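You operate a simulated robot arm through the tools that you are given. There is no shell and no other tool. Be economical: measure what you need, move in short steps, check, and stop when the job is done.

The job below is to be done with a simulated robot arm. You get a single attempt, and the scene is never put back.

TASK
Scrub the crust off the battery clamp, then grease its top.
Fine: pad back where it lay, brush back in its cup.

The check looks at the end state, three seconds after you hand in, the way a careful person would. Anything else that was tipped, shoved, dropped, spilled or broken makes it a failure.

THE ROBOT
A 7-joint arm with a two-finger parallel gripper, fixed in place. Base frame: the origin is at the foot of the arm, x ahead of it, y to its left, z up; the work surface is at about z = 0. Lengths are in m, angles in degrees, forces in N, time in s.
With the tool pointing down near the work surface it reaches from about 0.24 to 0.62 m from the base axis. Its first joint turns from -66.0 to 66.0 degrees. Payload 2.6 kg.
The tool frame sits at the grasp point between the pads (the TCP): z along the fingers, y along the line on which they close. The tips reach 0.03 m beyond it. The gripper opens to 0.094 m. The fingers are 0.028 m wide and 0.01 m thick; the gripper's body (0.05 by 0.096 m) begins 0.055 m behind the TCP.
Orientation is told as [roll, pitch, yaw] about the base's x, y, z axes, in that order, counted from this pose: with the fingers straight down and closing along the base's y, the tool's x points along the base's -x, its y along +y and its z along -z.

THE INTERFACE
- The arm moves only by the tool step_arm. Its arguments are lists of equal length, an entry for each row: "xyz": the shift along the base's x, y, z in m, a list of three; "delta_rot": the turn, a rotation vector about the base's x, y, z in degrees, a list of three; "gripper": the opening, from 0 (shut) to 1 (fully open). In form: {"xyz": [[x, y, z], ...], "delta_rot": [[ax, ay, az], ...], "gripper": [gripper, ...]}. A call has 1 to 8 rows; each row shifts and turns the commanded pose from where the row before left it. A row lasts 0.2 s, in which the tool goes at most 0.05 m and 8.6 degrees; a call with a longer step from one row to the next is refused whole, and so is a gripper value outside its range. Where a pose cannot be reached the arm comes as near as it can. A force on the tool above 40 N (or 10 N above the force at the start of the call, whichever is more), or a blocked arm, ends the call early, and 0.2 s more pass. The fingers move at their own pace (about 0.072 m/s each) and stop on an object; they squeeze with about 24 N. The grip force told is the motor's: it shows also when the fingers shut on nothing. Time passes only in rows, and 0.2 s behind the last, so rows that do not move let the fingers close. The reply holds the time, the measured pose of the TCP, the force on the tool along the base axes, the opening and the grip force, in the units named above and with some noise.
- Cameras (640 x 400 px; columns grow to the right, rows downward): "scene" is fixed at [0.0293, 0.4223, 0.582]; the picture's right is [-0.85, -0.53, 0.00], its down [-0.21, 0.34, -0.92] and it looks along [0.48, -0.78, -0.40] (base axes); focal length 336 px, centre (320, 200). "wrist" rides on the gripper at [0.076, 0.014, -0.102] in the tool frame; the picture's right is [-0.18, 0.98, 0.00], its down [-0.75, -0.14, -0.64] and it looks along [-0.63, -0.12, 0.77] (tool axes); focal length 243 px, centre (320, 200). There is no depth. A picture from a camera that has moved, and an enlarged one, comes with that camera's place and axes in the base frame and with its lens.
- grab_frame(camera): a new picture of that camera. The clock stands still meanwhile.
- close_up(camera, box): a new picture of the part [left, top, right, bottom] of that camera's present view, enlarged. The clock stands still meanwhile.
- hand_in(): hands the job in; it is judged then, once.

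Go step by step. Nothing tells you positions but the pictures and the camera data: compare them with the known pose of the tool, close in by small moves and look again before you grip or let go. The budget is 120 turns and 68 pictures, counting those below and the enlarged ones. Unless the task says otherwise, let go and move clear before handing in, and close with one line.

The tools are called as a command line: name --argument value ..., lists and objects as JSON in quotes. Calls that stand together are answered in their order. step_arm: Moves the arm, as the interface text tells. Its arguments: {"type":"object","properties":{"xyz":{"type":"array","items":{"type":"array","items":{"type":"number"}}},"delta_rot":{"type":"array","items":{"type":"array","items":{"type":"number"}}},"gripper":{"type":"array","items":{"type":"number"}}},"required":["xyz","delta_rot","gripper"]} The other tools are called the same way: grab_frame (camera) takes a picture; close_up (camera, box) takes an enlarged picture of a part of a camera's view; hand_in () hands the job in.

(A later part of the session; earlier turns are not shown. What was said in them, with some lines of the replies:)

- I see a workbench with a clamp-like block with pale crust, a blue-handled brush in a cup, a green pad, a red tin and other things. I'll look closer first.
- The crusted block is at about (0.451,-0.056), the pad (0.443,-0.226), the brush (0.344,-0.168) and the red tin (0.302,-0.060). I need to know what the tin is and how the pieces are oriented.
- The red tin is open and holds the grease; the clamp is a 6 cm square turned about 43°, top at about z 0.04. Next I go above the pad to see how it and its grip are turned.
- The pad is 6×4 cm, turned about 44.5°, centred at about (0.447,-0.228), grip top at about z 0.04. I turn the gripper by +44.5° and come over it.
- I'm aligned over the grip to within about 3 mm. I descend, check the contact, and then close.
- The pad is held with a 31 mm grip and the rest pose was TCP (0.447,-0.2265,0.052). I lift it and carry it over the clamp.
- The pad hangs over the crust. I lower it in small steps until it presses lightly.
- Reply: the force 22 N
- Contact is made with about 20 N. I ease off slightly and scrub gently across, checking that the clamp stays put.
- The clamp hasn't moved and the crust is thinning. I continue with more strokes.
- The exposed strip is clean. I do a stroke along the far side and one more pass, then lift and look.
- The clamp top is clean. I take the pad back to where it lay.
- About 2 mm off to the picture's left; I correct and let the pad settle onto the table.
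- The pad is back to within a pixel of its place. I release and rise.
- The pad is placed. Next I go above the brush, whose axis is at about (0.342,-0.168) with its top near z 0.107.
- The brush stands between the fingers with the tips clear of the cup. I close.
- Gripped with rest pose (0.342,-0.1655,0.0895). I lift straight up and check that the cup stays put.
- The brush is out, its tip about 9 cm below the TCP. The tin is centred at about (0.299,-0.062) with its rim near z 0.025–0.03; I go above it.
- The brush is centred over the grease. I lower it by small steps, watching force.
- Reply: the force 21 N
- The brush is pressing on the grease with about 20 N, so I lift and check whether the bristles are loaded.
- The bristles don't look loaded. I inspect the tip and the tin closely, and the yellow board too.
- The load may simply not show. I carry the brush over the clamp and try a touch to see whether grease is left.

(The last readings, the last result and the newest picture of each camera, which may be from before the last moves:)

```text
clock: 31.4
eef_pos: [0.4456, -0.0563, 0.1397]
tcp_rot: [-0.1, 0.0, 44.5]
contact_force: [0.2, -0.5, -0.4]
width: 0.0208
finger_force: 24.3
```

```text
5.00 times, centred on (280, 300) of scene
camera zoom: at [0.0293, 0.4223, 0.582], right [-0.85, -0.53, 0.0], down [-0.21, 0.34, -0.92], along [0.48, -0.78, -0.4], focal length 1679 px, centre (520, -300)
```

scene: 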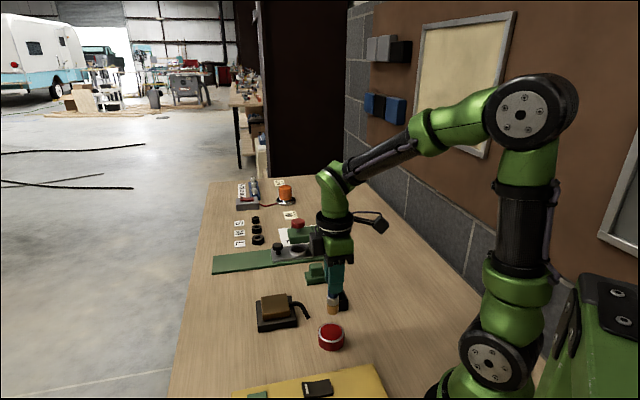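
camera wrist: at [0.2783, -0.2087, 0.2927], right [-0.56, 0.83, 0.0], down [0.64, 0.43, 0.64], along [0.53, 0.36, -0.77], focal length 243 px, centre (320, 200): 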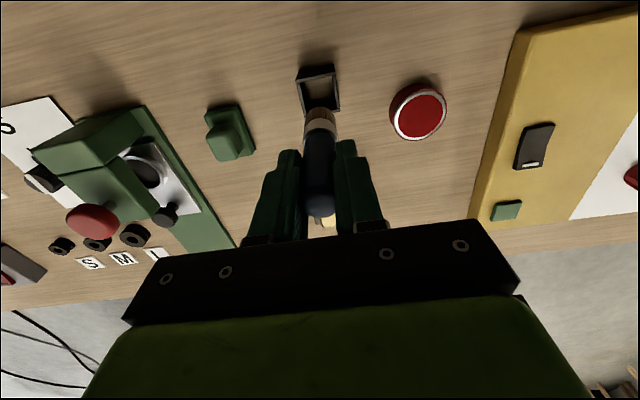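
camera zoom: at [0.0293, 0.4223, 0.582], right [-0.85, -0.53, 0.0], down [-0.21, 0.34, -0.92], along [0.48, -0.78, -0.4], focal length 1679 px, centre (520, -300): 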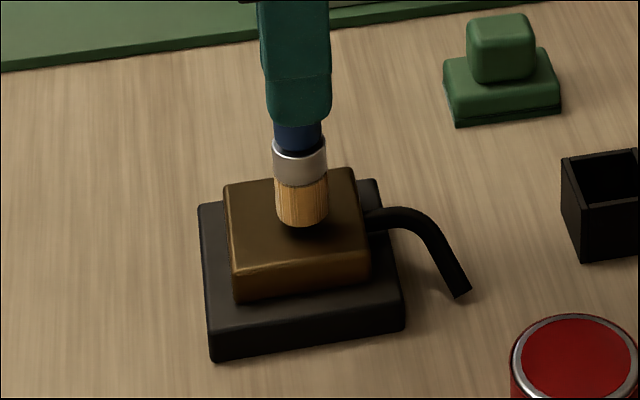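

Just above the centre of the clamp. I go down in small steps until light contact and make a short stroke.

step_arm --xyz '[[0.002, 0, -0.003], [0, 0, -0.003], [0, 0, -0.002], [0, 0, -0.001], [0, 0, 0]]' --delta_rot '[[0, 0, 0], [0, 0, 0], [0, 0, 0], [0, 0, 0], [0, 0, 0]]' --gripper '[0.1, 0.1, 0.1, 0.1, 0.1]'

```text
clock: 32.6
eef_pos: [0.4506, -0.0568, 0.1314]
tcp_rot: [-0.2, -0.2, 44.6]
contact_force: [2.0, -0.2, 20.1]
width: 0.0209
finger_force: 24.0
```

step_arm --xyz '[[0, 0, 0.0008], [0.005, 0.005, 0], [0.004, 0.004, 0], [-0.006, -0.006, 0], [-0.006, -0.006, 0], [-0.006, -0.006, 0]]' --delta_rot '[[0, 0, 0], [0, 0, 0], [0, 0, 0], [0, 0, 0], [0, 0, 0], [0, 0, 0]]' --gripper '[0.1, 0.1, 0.1, 0.1, 0.1, 0.1]'

close_up --camera "scene" --box '[240, 260, 320, 340]'

```text
clock: 34.0
eef_pos: [0.4408, -0.0652, 0.1294]
tcp_rot: [0.2, 0.0, 44.5]
contact_force: [1.8, 1.7, 5.8]
width: 0.0212
finger_force: 23.7
```

```text
5.00 times, centred on (280, 300) of scene
camera zoom: at [0.0293, 0.4223, 0.582], right [-0.85, -0.53, 0.0], down [-0.21, 0.34, -0.92], along [0.48, -0.78, -0.4], focal length 1679 px, centre (520, -300)
```

zoom: 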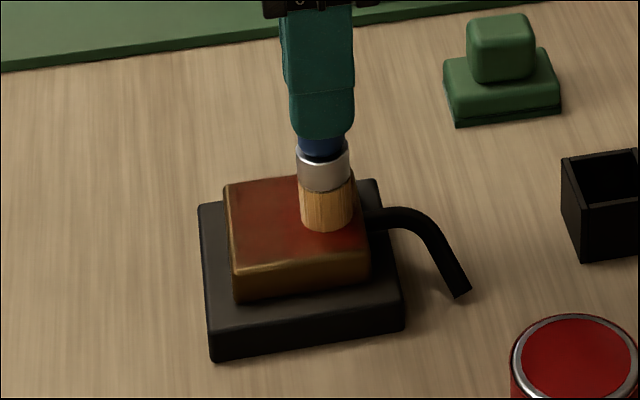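

Red grease is being left: the brush was loaded. I spread it over the whole top.

step_arm --xyz '[[-0.0113, 0.0113, 0], [0.0113, 0.0113, 0], [0.01, 0.01, 0], [0.0113, -0.0113, 0], [0.0113, -0.0113, 0], [-0.0127, -0.0127, 0], [-0.0127, -0.0127, 0], [-0.0113, 0.0113, 0]]' --delta_rot '[[0, 0, 0], [0, 0, 0], [0, 0, 0], [0, 0, 0], [0, 0, 0], [0, 0, 0], [0, 0, 0], [0, 0, 0]]' --gripper '[0.1, 0.1, 0.1, 0.1, 0.1, 0.1, 0.1, 0.1]'

close_up --camera "scene" --box '[240, 260, 320, 340]'

```text
clock: 35.8
eef_pos: [0.4372, -0.0707, 0.1312]
tcp_rot: [0.0, 0.0, 44.5]
contact_force: [0.0, 0.7, -1.6]
width: 0.0211
finger_force: 24.4
```

```text
5.00 times, centred on (280, 300) of scene
camera zoom: at [0.0294, 0.4223, 0.582], right [-0.85, -0.53, 0.0], down [-0.21, 0.34, -0.92], along [0.48, -0.78, -0.4], focal length 1679 px, centre (520, -300)
```

zoom: 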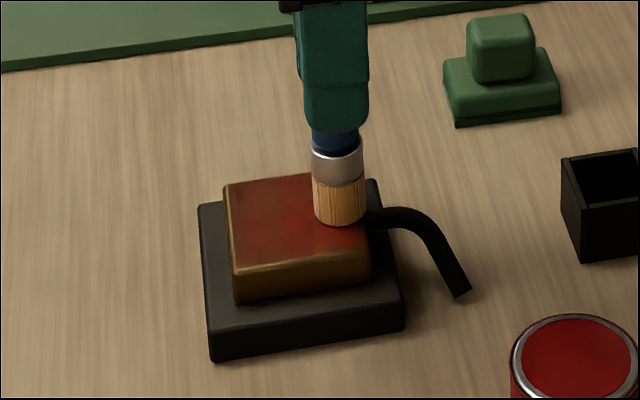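

Coverage is growing, but the contact has gone light. I press about 1 mm lower and make another round.

step_arm --xyz '[[0, 0, -0.0012], [-0.0113, 0.0113, 0], [0.0127, 0.0127, 0], [0.0127, 0.0127, 0], [0.0113, -0.0113, 0], [-0.0127, -0.0127, 0], [-0.0127, -0.0127, 0], [0, 0, 0]]' --delta_rot '[[0, 0, 0], [0, 0, 0], [0, 0, 0], [0, 0, 0], [0, 0, 0], [0, 0, 0], [0, 0, 0], [0, 0, 0]]' --gripper '[0.1, 0.1, 0.1, 0.1, 0.1, 0.1, 0.1, 0.1]'

step_arm --xyz '[[0.0113, -0.0113, 0], [0.0127, 0.0127, 0], [0.0127, 0.0127, 0], [-0.0113, 0.0113, 0], [-0.0113, 0.0113, 0], [0.0113, -0.0113, 0]]' --delta_rot '[[0, 0, 0], [0, 0, 0], [0, 0, 0], [0, 0, 0], [0, 0, 0], [0, 0, 0]]' --gripper '[0.1, 0.1, 0.1, 0.1, 0.1, 0.1]'

step_arm --xyz '[[0, 0, 0.03], [0, 0, 0.03], [-0.03, -0.03, 0], [-0.03, -0.03, 0], [0, 0, 0]]' --delta_rot '[[0, 0, 0], [0, 0, 0], [0, 0, 0], [0, 0, 0], [0, 0, 0]]' --gripper '[0.1, 0.1, 0.1, 0.1, 0.1]'

close_up --camera "scene" --box '[240, 240, 370, 340]'

```text
clock: 37.6
eef_pos: [0.4347, -0.069, 0.1307]
tcp_rot: [0.1, 0.1, 44.5]
contact_force: [0.5, 0.2, -1.1]
width: 0.0212
finger_force: 24.0
```

```text
clock: 39.0
eef_pos: [0.4617, -0.0435, 0.1284]
tcp_rot: [0.2, -0.3, 44.5]
contact_force: [-4.1, 4.5, 14.1]
width: 0.021
finger_force: 24.0
```

```text
clock: 40.2
eef_pos: [0.4013, -0.1022, 0.1898]
tcp_rot: [0.0, 0.0, 44.6]
contact_force: [0.7, -0.1, 0.0]
width: 0.0208
finger_force: 23.4
```

```text
4.00 times, centred on (305, 290) of scene
camera zoom: at [0.0293, 0.4223, 0.582], right [-0.85, -0.53, 0.0], down [-0.21, 0.34, -0.92], along [0.48, -0.78, -0.4], focal length 1343 px, centre (380, -160)
```

zoom: 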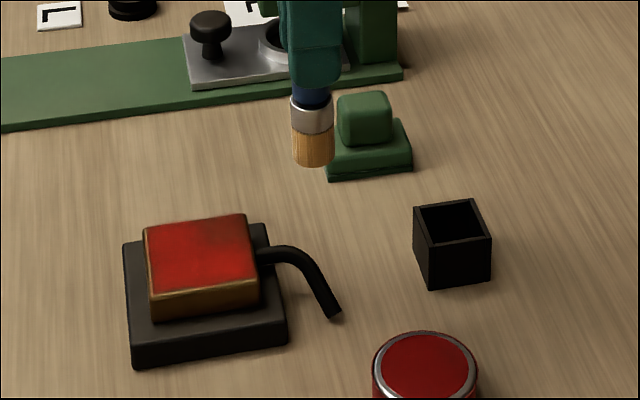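

Most of the top is red; the right/back corner looks thinner. I look from the wrist camera too.

close_up --camera "scene" --box '[255, 285, 315, 325]'

grab_frame --camera "wrist"

```text
10.00 times, centred on (285, 305) of scene
camera zoom: at [0.0293, 0.4223, 0.582], right [-0.85, -0.53, 0.0], down [-0.21, 0.34, -0.92], along [0.48, -0.78, -0.4], focal length 3357 px, centre (670, -850)
```

zoom: 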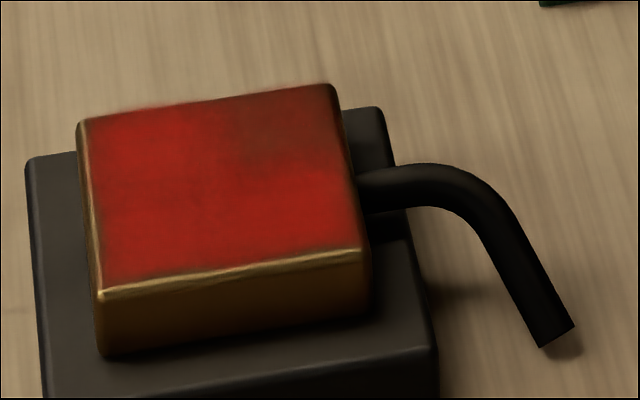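

```text
21 pictures are left
camera wrist: at [0.3382, -0.146, 0.2928], right [-0.56, 0.83, 0.0], down [0.64, 0.43, 0.64], along [0.53, 0.36, -0.77], focal length 243 px, centre (320, 200)
```

wrist: 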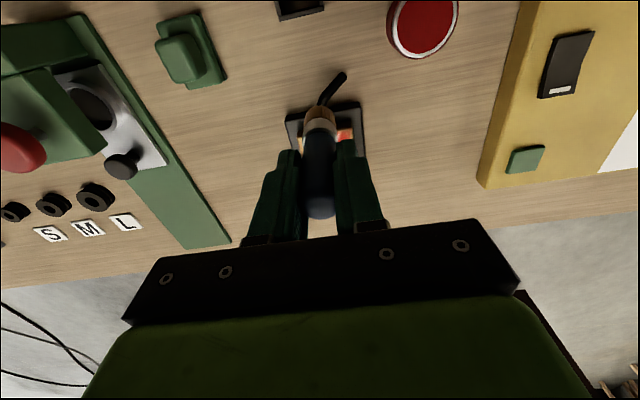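

A patch around (0.443,-0.075) is thin. I go back to it, touch down and work it.

step_arm --xyz '[[0.021, 0.0136, 0], [0.0207, 0.0136, 0], [0, 0, -0.03], [0, 0, -0.02], [0, 0, -0.005], [0, 0, -0.003], [0, 0, -0.002], [0, 0, 0]]' --delta_rot '[[0, 0, 0], [0, 0, 0], [0, 0, 0], [0, 0, 0], [0, 0, 0], [0, 0, 0], [0, 0, 0], [0, 0, 0]]' --gripper '[0.1, 0.1, 0.1, 0.1, 0.1, 0.1, 0.1, 0.1]'

```text
clock: 42.0
eef_pos: [0.4428, -0.0759, 0.131]
tcp_rot: [0.0, 0.1, 44.5]
contact_force: [0.5, -0.1, 0.5]
width: 0.0211
finger_force: 24.0
```

step_arm --xyz '[[0, 0, -0.001], [0, 0, -0.001], [0, 0, -0.0005], [0, 0, 0]]' --delta_rot '[[0, 0, 0], [0, 0, 0], [0, 0, 0], [0, 0, 0]]' --gripper '[0.1, 0.1, 0.1, 0.1]'

```text
clock: 43.0
eef_pos: [0.4428, -0.0762, 0.1275]
tcp_rot: [-0.2, -0.2, 44.6]
contact_force: [-2.8, 2.1, 20.0]
width: 0.0212
finger_force: 24.6
```

step_arm --xyz '[[0.005, -0.005, 0], [0.008, 0.008, 0], [-0.007, 0.007, 0], [-0.009, -0.009, 0], [0.007, -0.007, 0], [-0.007, 0.007, 0], [-0.007, 0.007, 0], [0.007, 0.007, 0]]' --delta_rot '[[0, 0, 0], [0, 0, 0], [0, 0, 0], [0, 0, 0], [0, 0, 0], [0, 0, 0], [0, 0, 0], [0, 0, 0]]' --gripper '[0.1, 0.1, 0.1, 0.1, 0.1, 0.1, 0.1, 0.1]'

step_arm --xyz '[[0, 0, 0.03], [0, 0, 0.03], [-0.03, -0.03, 0], [-0.03, -0.03, 0], [0, 0, 0]]' --delta_rot '[[0, 0, 0], [0, 0, 0], [0, 0, 0], [0, 0, 0], [0, 0, 0]]' --gripper '[0.1, 0.1, 0.1, 0.1, 0.1]'

close_up --camera "scene" --box '[250, 245, 370, 335]'

```text
clock: 44.8
eef_pos: [0.4399, -0.0633, 0.127]
tcp_rot: [0.0, 0.1, 44.3]
contact_force: [-3.6, -3.7, 16.2]
width: 0.0209
finger_force: 23.8
```

```text
clock: 46.0
eef_pos: [0.3797, -0.1246, 0.1873]
tcp_rot: [0.1, -0.1, 44.6]
contact_force: [-0.5, 0.6, -0.5]
width: 0.0212
finger_force: 23.5
```

```text
4.44 times, centred on (310, 290) of scene
camera zoom: at [0.0293, 0.4223, 0.582], right [-0.85, -0.53, 0.0], down [-0.21, 0.34, -0.92], along [0.48, -0.78, -0.4], focal length 1492 px, centre (364, -200)
```

zoom: 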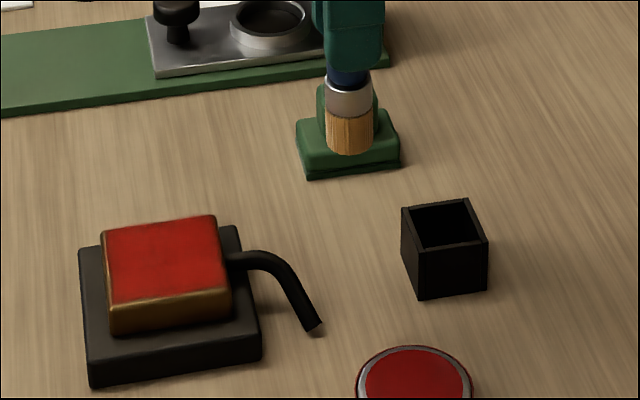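

The whole top is greased. I take the brush over its cup and check alignment before lowering.

step_arm --xyz '[[-0.019, -0.0205, 0], [-0.0185, -0.0204, 0], [0, 0, -0.035], [0, 0, 0]]' --delta_rot '[[0, 0, 0], [0, 0, 0], [0, 0, 0], [0, 0, 0]]' --gripper '[0.1, 0.1, 0.1, 0.1]'

close_up --camera "scene" --box '[300, 240, 380, 320]'

close_up --camera "wrist" --box '[270, 50, 370, 150]'

```text
clock: 47.0
eef_pos: [0.3417, -0.1634, 0.1516]
tcp_rot: [0.0, 0.0, 44.6]
contact_force: [-1.0, 1.4, 0.2]
width: 0.021
finger_force: 23.9
```

```text
5.00 times, centred on (340, 280) of scene
camera zoom: at [0.0293, 0.4223, 0.582], right [-0.85, -0.53, 0.0], down [-0.21, 0.34, -0.92], along [0.48, -0.78, -0.4], focal length 1679 px, centre (220, -200)
```

zoom: 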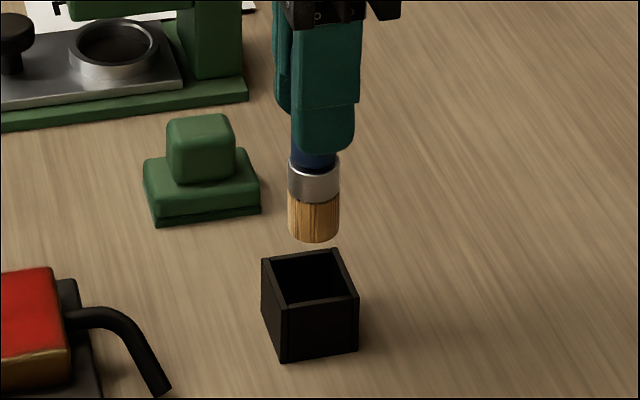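

```text
4.00 times, centred on (320, 100) of wrist
camera zoom: at [0.2783, -0.2068, 0.2551], right [-0.56, 0.83, 0.0], down [0.64, 0.43, 0.64], along [0.53, 0.36, -0.77], focal length 970 px, centre (320, 600)
```

zoom: 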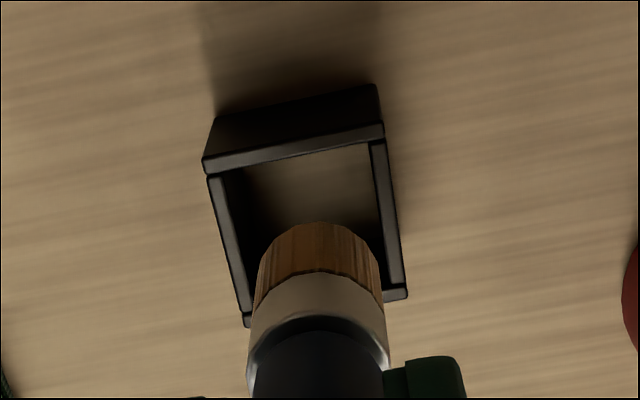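

The alignment agrees with the original rest pose to about 1–2 mm. I lower the brush slowly.

step_arm --xyz '[[0, -0.0012, -0.015], [0, 0, -0.01], [0, 0, -0.01], [0, 0, -0.01], [0, 0, -0.01], [0, 0, -0.004], [0, 0, 0]]' --delta_rot '[[0, 0, 0], [0, 0, 0], [0, 0, 0], [0, 0, 0], [0, 0, 0], [0, 0, 0], [0, 0, 0]]' --gripper '[0.1, 0.1, 0.1, 0.1, 0.1, 0.1, 0.1]'

close_up --camera "scene" --box '[300, 240, 380, 320]'

```text
clock: 48.6
eef_pos: [0.3417, -0.1644, 0.0939]
tcp_rot: [-0.1, -0.1, 44.4]
contact_force: [-0.1, 0.0, -0.7]
width: 0.0213
finger_force: 24.2
```

```text
5.00 times, centred on (340, 280) of scene
camera zoom: at [0.0293, 0.4223, 0.582], right [-0.85, -0.53, 0.0], down [-0.21, 0.34, -0.92], along [0.48, -0.78, -0.4], focal length 1679 px, centre (220, -200)
```

zoom: 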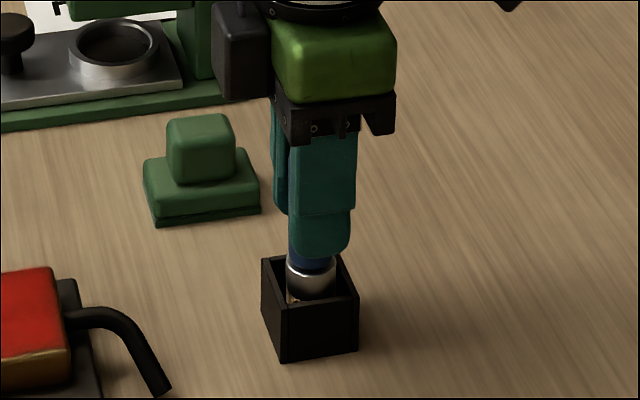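

The brush is inside the cup without touching. I lower the last millimetres.

step_arm --xyz '[[0, -0.0008, -0.002], [0, 0, -0.0015], [0, 0, -0.0015], [0, 0, 0]]' --delta_rot '[[0, 0, 0], [0, 0, 0], [0, 0, 0], [0, 0, 0]]' --gripper '[0.1, 0.1, 0.1, 0.1]'

```text
clock: 49.6
eef_pos: [0.3407, -0.1631, 0.0864]
tcp_rot: [0.0, 0.0, 44.5]
contact_force: [-0.2, 0.8, -0.7]
width: 0.0213
finger_force: 23.5
```

step_arm --xyz '[[0, -0.001, -0.001], [0, 0, -0.001], [0, 0, 0]]' --delta_rot '[[0, 0, 0], [0, 0, 0], [0, 0, 0]]' --gripper '[0.1, 0.1, 0.1]'

close_up --camera "scene" --box '[300, 240, 380, 320]'

```text
clock: 50.4
eef_pos: [0.3422, -0.165, 0.0862]
tcp_rot: [-0.1, 0.1, 44.5]
contact_force: [-7.3, 2.6, 20.3]
width: 0.0209
finger_force: 24.0
```

```text
5.00 times, centred on (340, 280) of scene
camera zoom: at [0.0292, 0.4224, 0.582], right [-0.85, -0.53, 0.0], down [-0.21, 0.34, -0.92], along [0.48, -0.78, -0.4], focal length 1679 px, centre (220, -200)
```

zoom: 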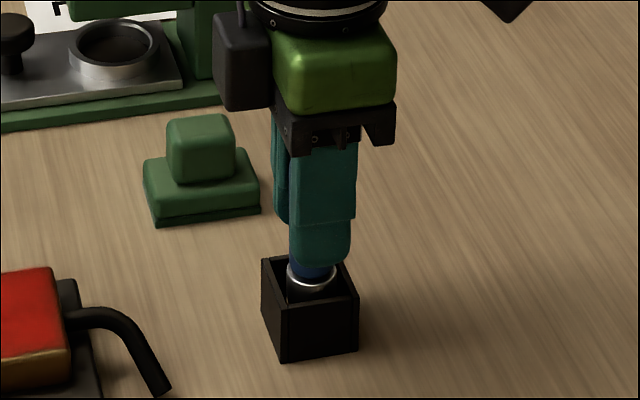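

The brush is on the cup's floor, standing like before. I ease the load, open and rise straight up.

step_arm --xyz '[[0, 0, 0.001], [0, 0, 0], [0, 0, 0], [0, 0, 0], [0, 0, 0.02], [0, 0, 0.04], [0, 0, 0.045], [0, 0, 0.045]]' --delta_rot '[[0, 0, 0], [0, 0, 0], [0, 0, 0], [0, 0, 0], [0, 0, 0], [0, 0, 0], [0, 0, 0], [0, 0, 0]]' --gripper '[0.1, 0.4, 0.7, 0.7, 0.7, 0.7, 0.7, 0.7]'

close_up --camera "scene" --box '[240, 240, 370, 350]'

grab_frame --camera "wrist"

grab_frame --camera "scene"

```text
clock: 52.2
eef_pos: [0.342, -0.1647, 0.2375]
tcp_rot: [0.0, 0.0, 44.4]
contact_force: [0.4, 0.1, 1.4]
width: 0.0656
finger_force: 0.0
```

```text
3.64 times, centred on (305, 295) of scene
camera zoom: at [0.0293, 0.4223, 0.582], right [-0.85, -0.53, 0.0], down [-0.21, 0.34, -0.92], along [0.48, -0.78, -0.4], focal length 1221 px, centre (374, -146)
```

zoom: 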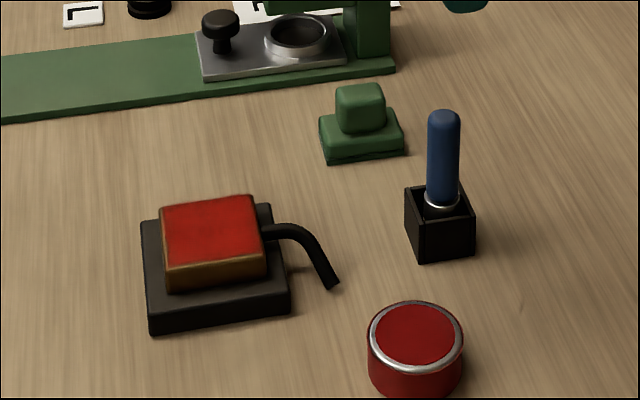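

```text
14 pictures are left
camera wrist: at [0.2779, -0.2082, 0.3406], right [-0.56, 0.83, 0.0], down [0.64, 0.43, 0.64], along [0.53, 0.36, -0.77], focal length 243 px, centre (320, 200)
```

wrist: 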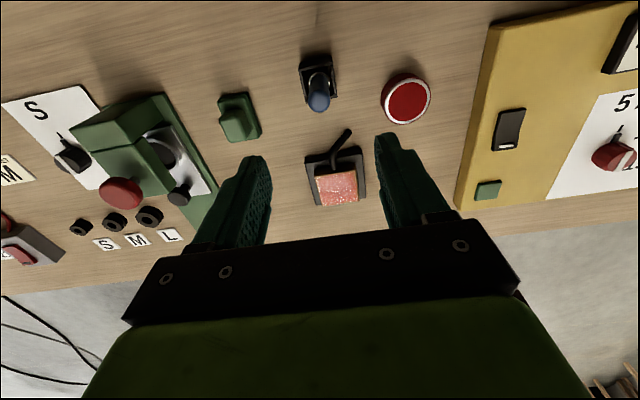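

```text
13 pictures are left
```

scene: 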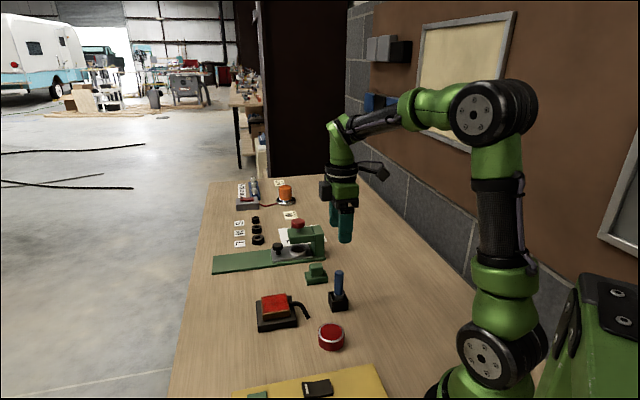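

Everything is in place, but the wrist view shows speckles on the clamp top. I check whether that's gloss or leftover crust.

close_up --camera "wrist" --box '[300, 140, 380, 210]'

close_up --camera "scene" --box '[255, 285, 315, 325]'

```text
5.71 times, centred on (340, 175) of wrist
camera zoom: at [0.2779, -0.2082, 0.3406], right [-0.56, 0.83, 0.0], down [0.64, 0.43, 0.64], along [0.53, 0.36, -0.77], focal length 1386 px, centre (206, 343)
```

zoom: 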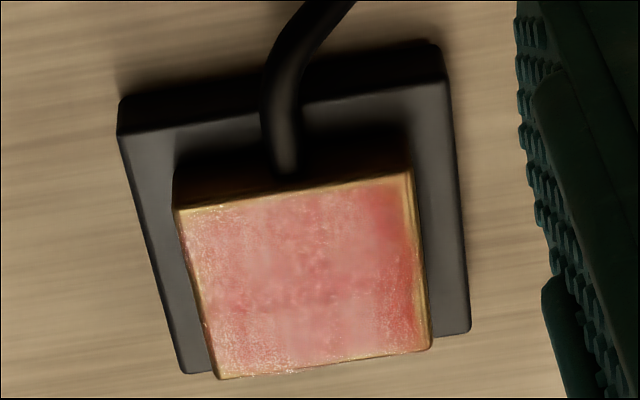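

```text
10.00 times, centred on (285, 305) of scene
camera zoom: at [0.0293, 0.4223, 0.582], right [-0.85, -0.53, 0.0], down [-0.21, 0.34, -0.92], along [0.48, -0.78, -0.4], focal length 3357 px, centre (670, -850)
```

zoom: 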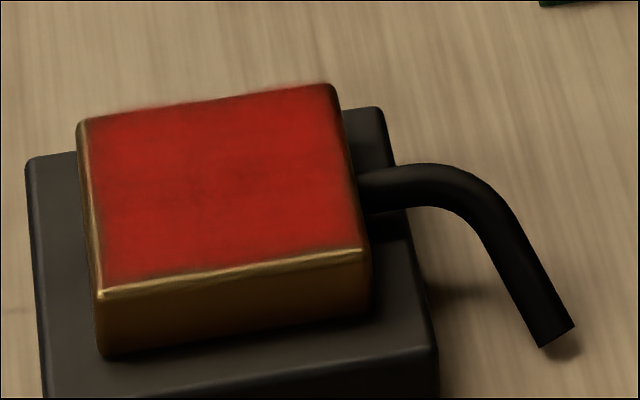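

The speckle is only light gleaming on the grease: the top is evenly covered, with no crust left. The pad and brush are back and the arm is clear, so I hand in.

hand_in

```text
The job is handed in.
```

The clamp is scrubbed clean and its top greased all over, the pad is back where it lay, and the brush is back in its cup.
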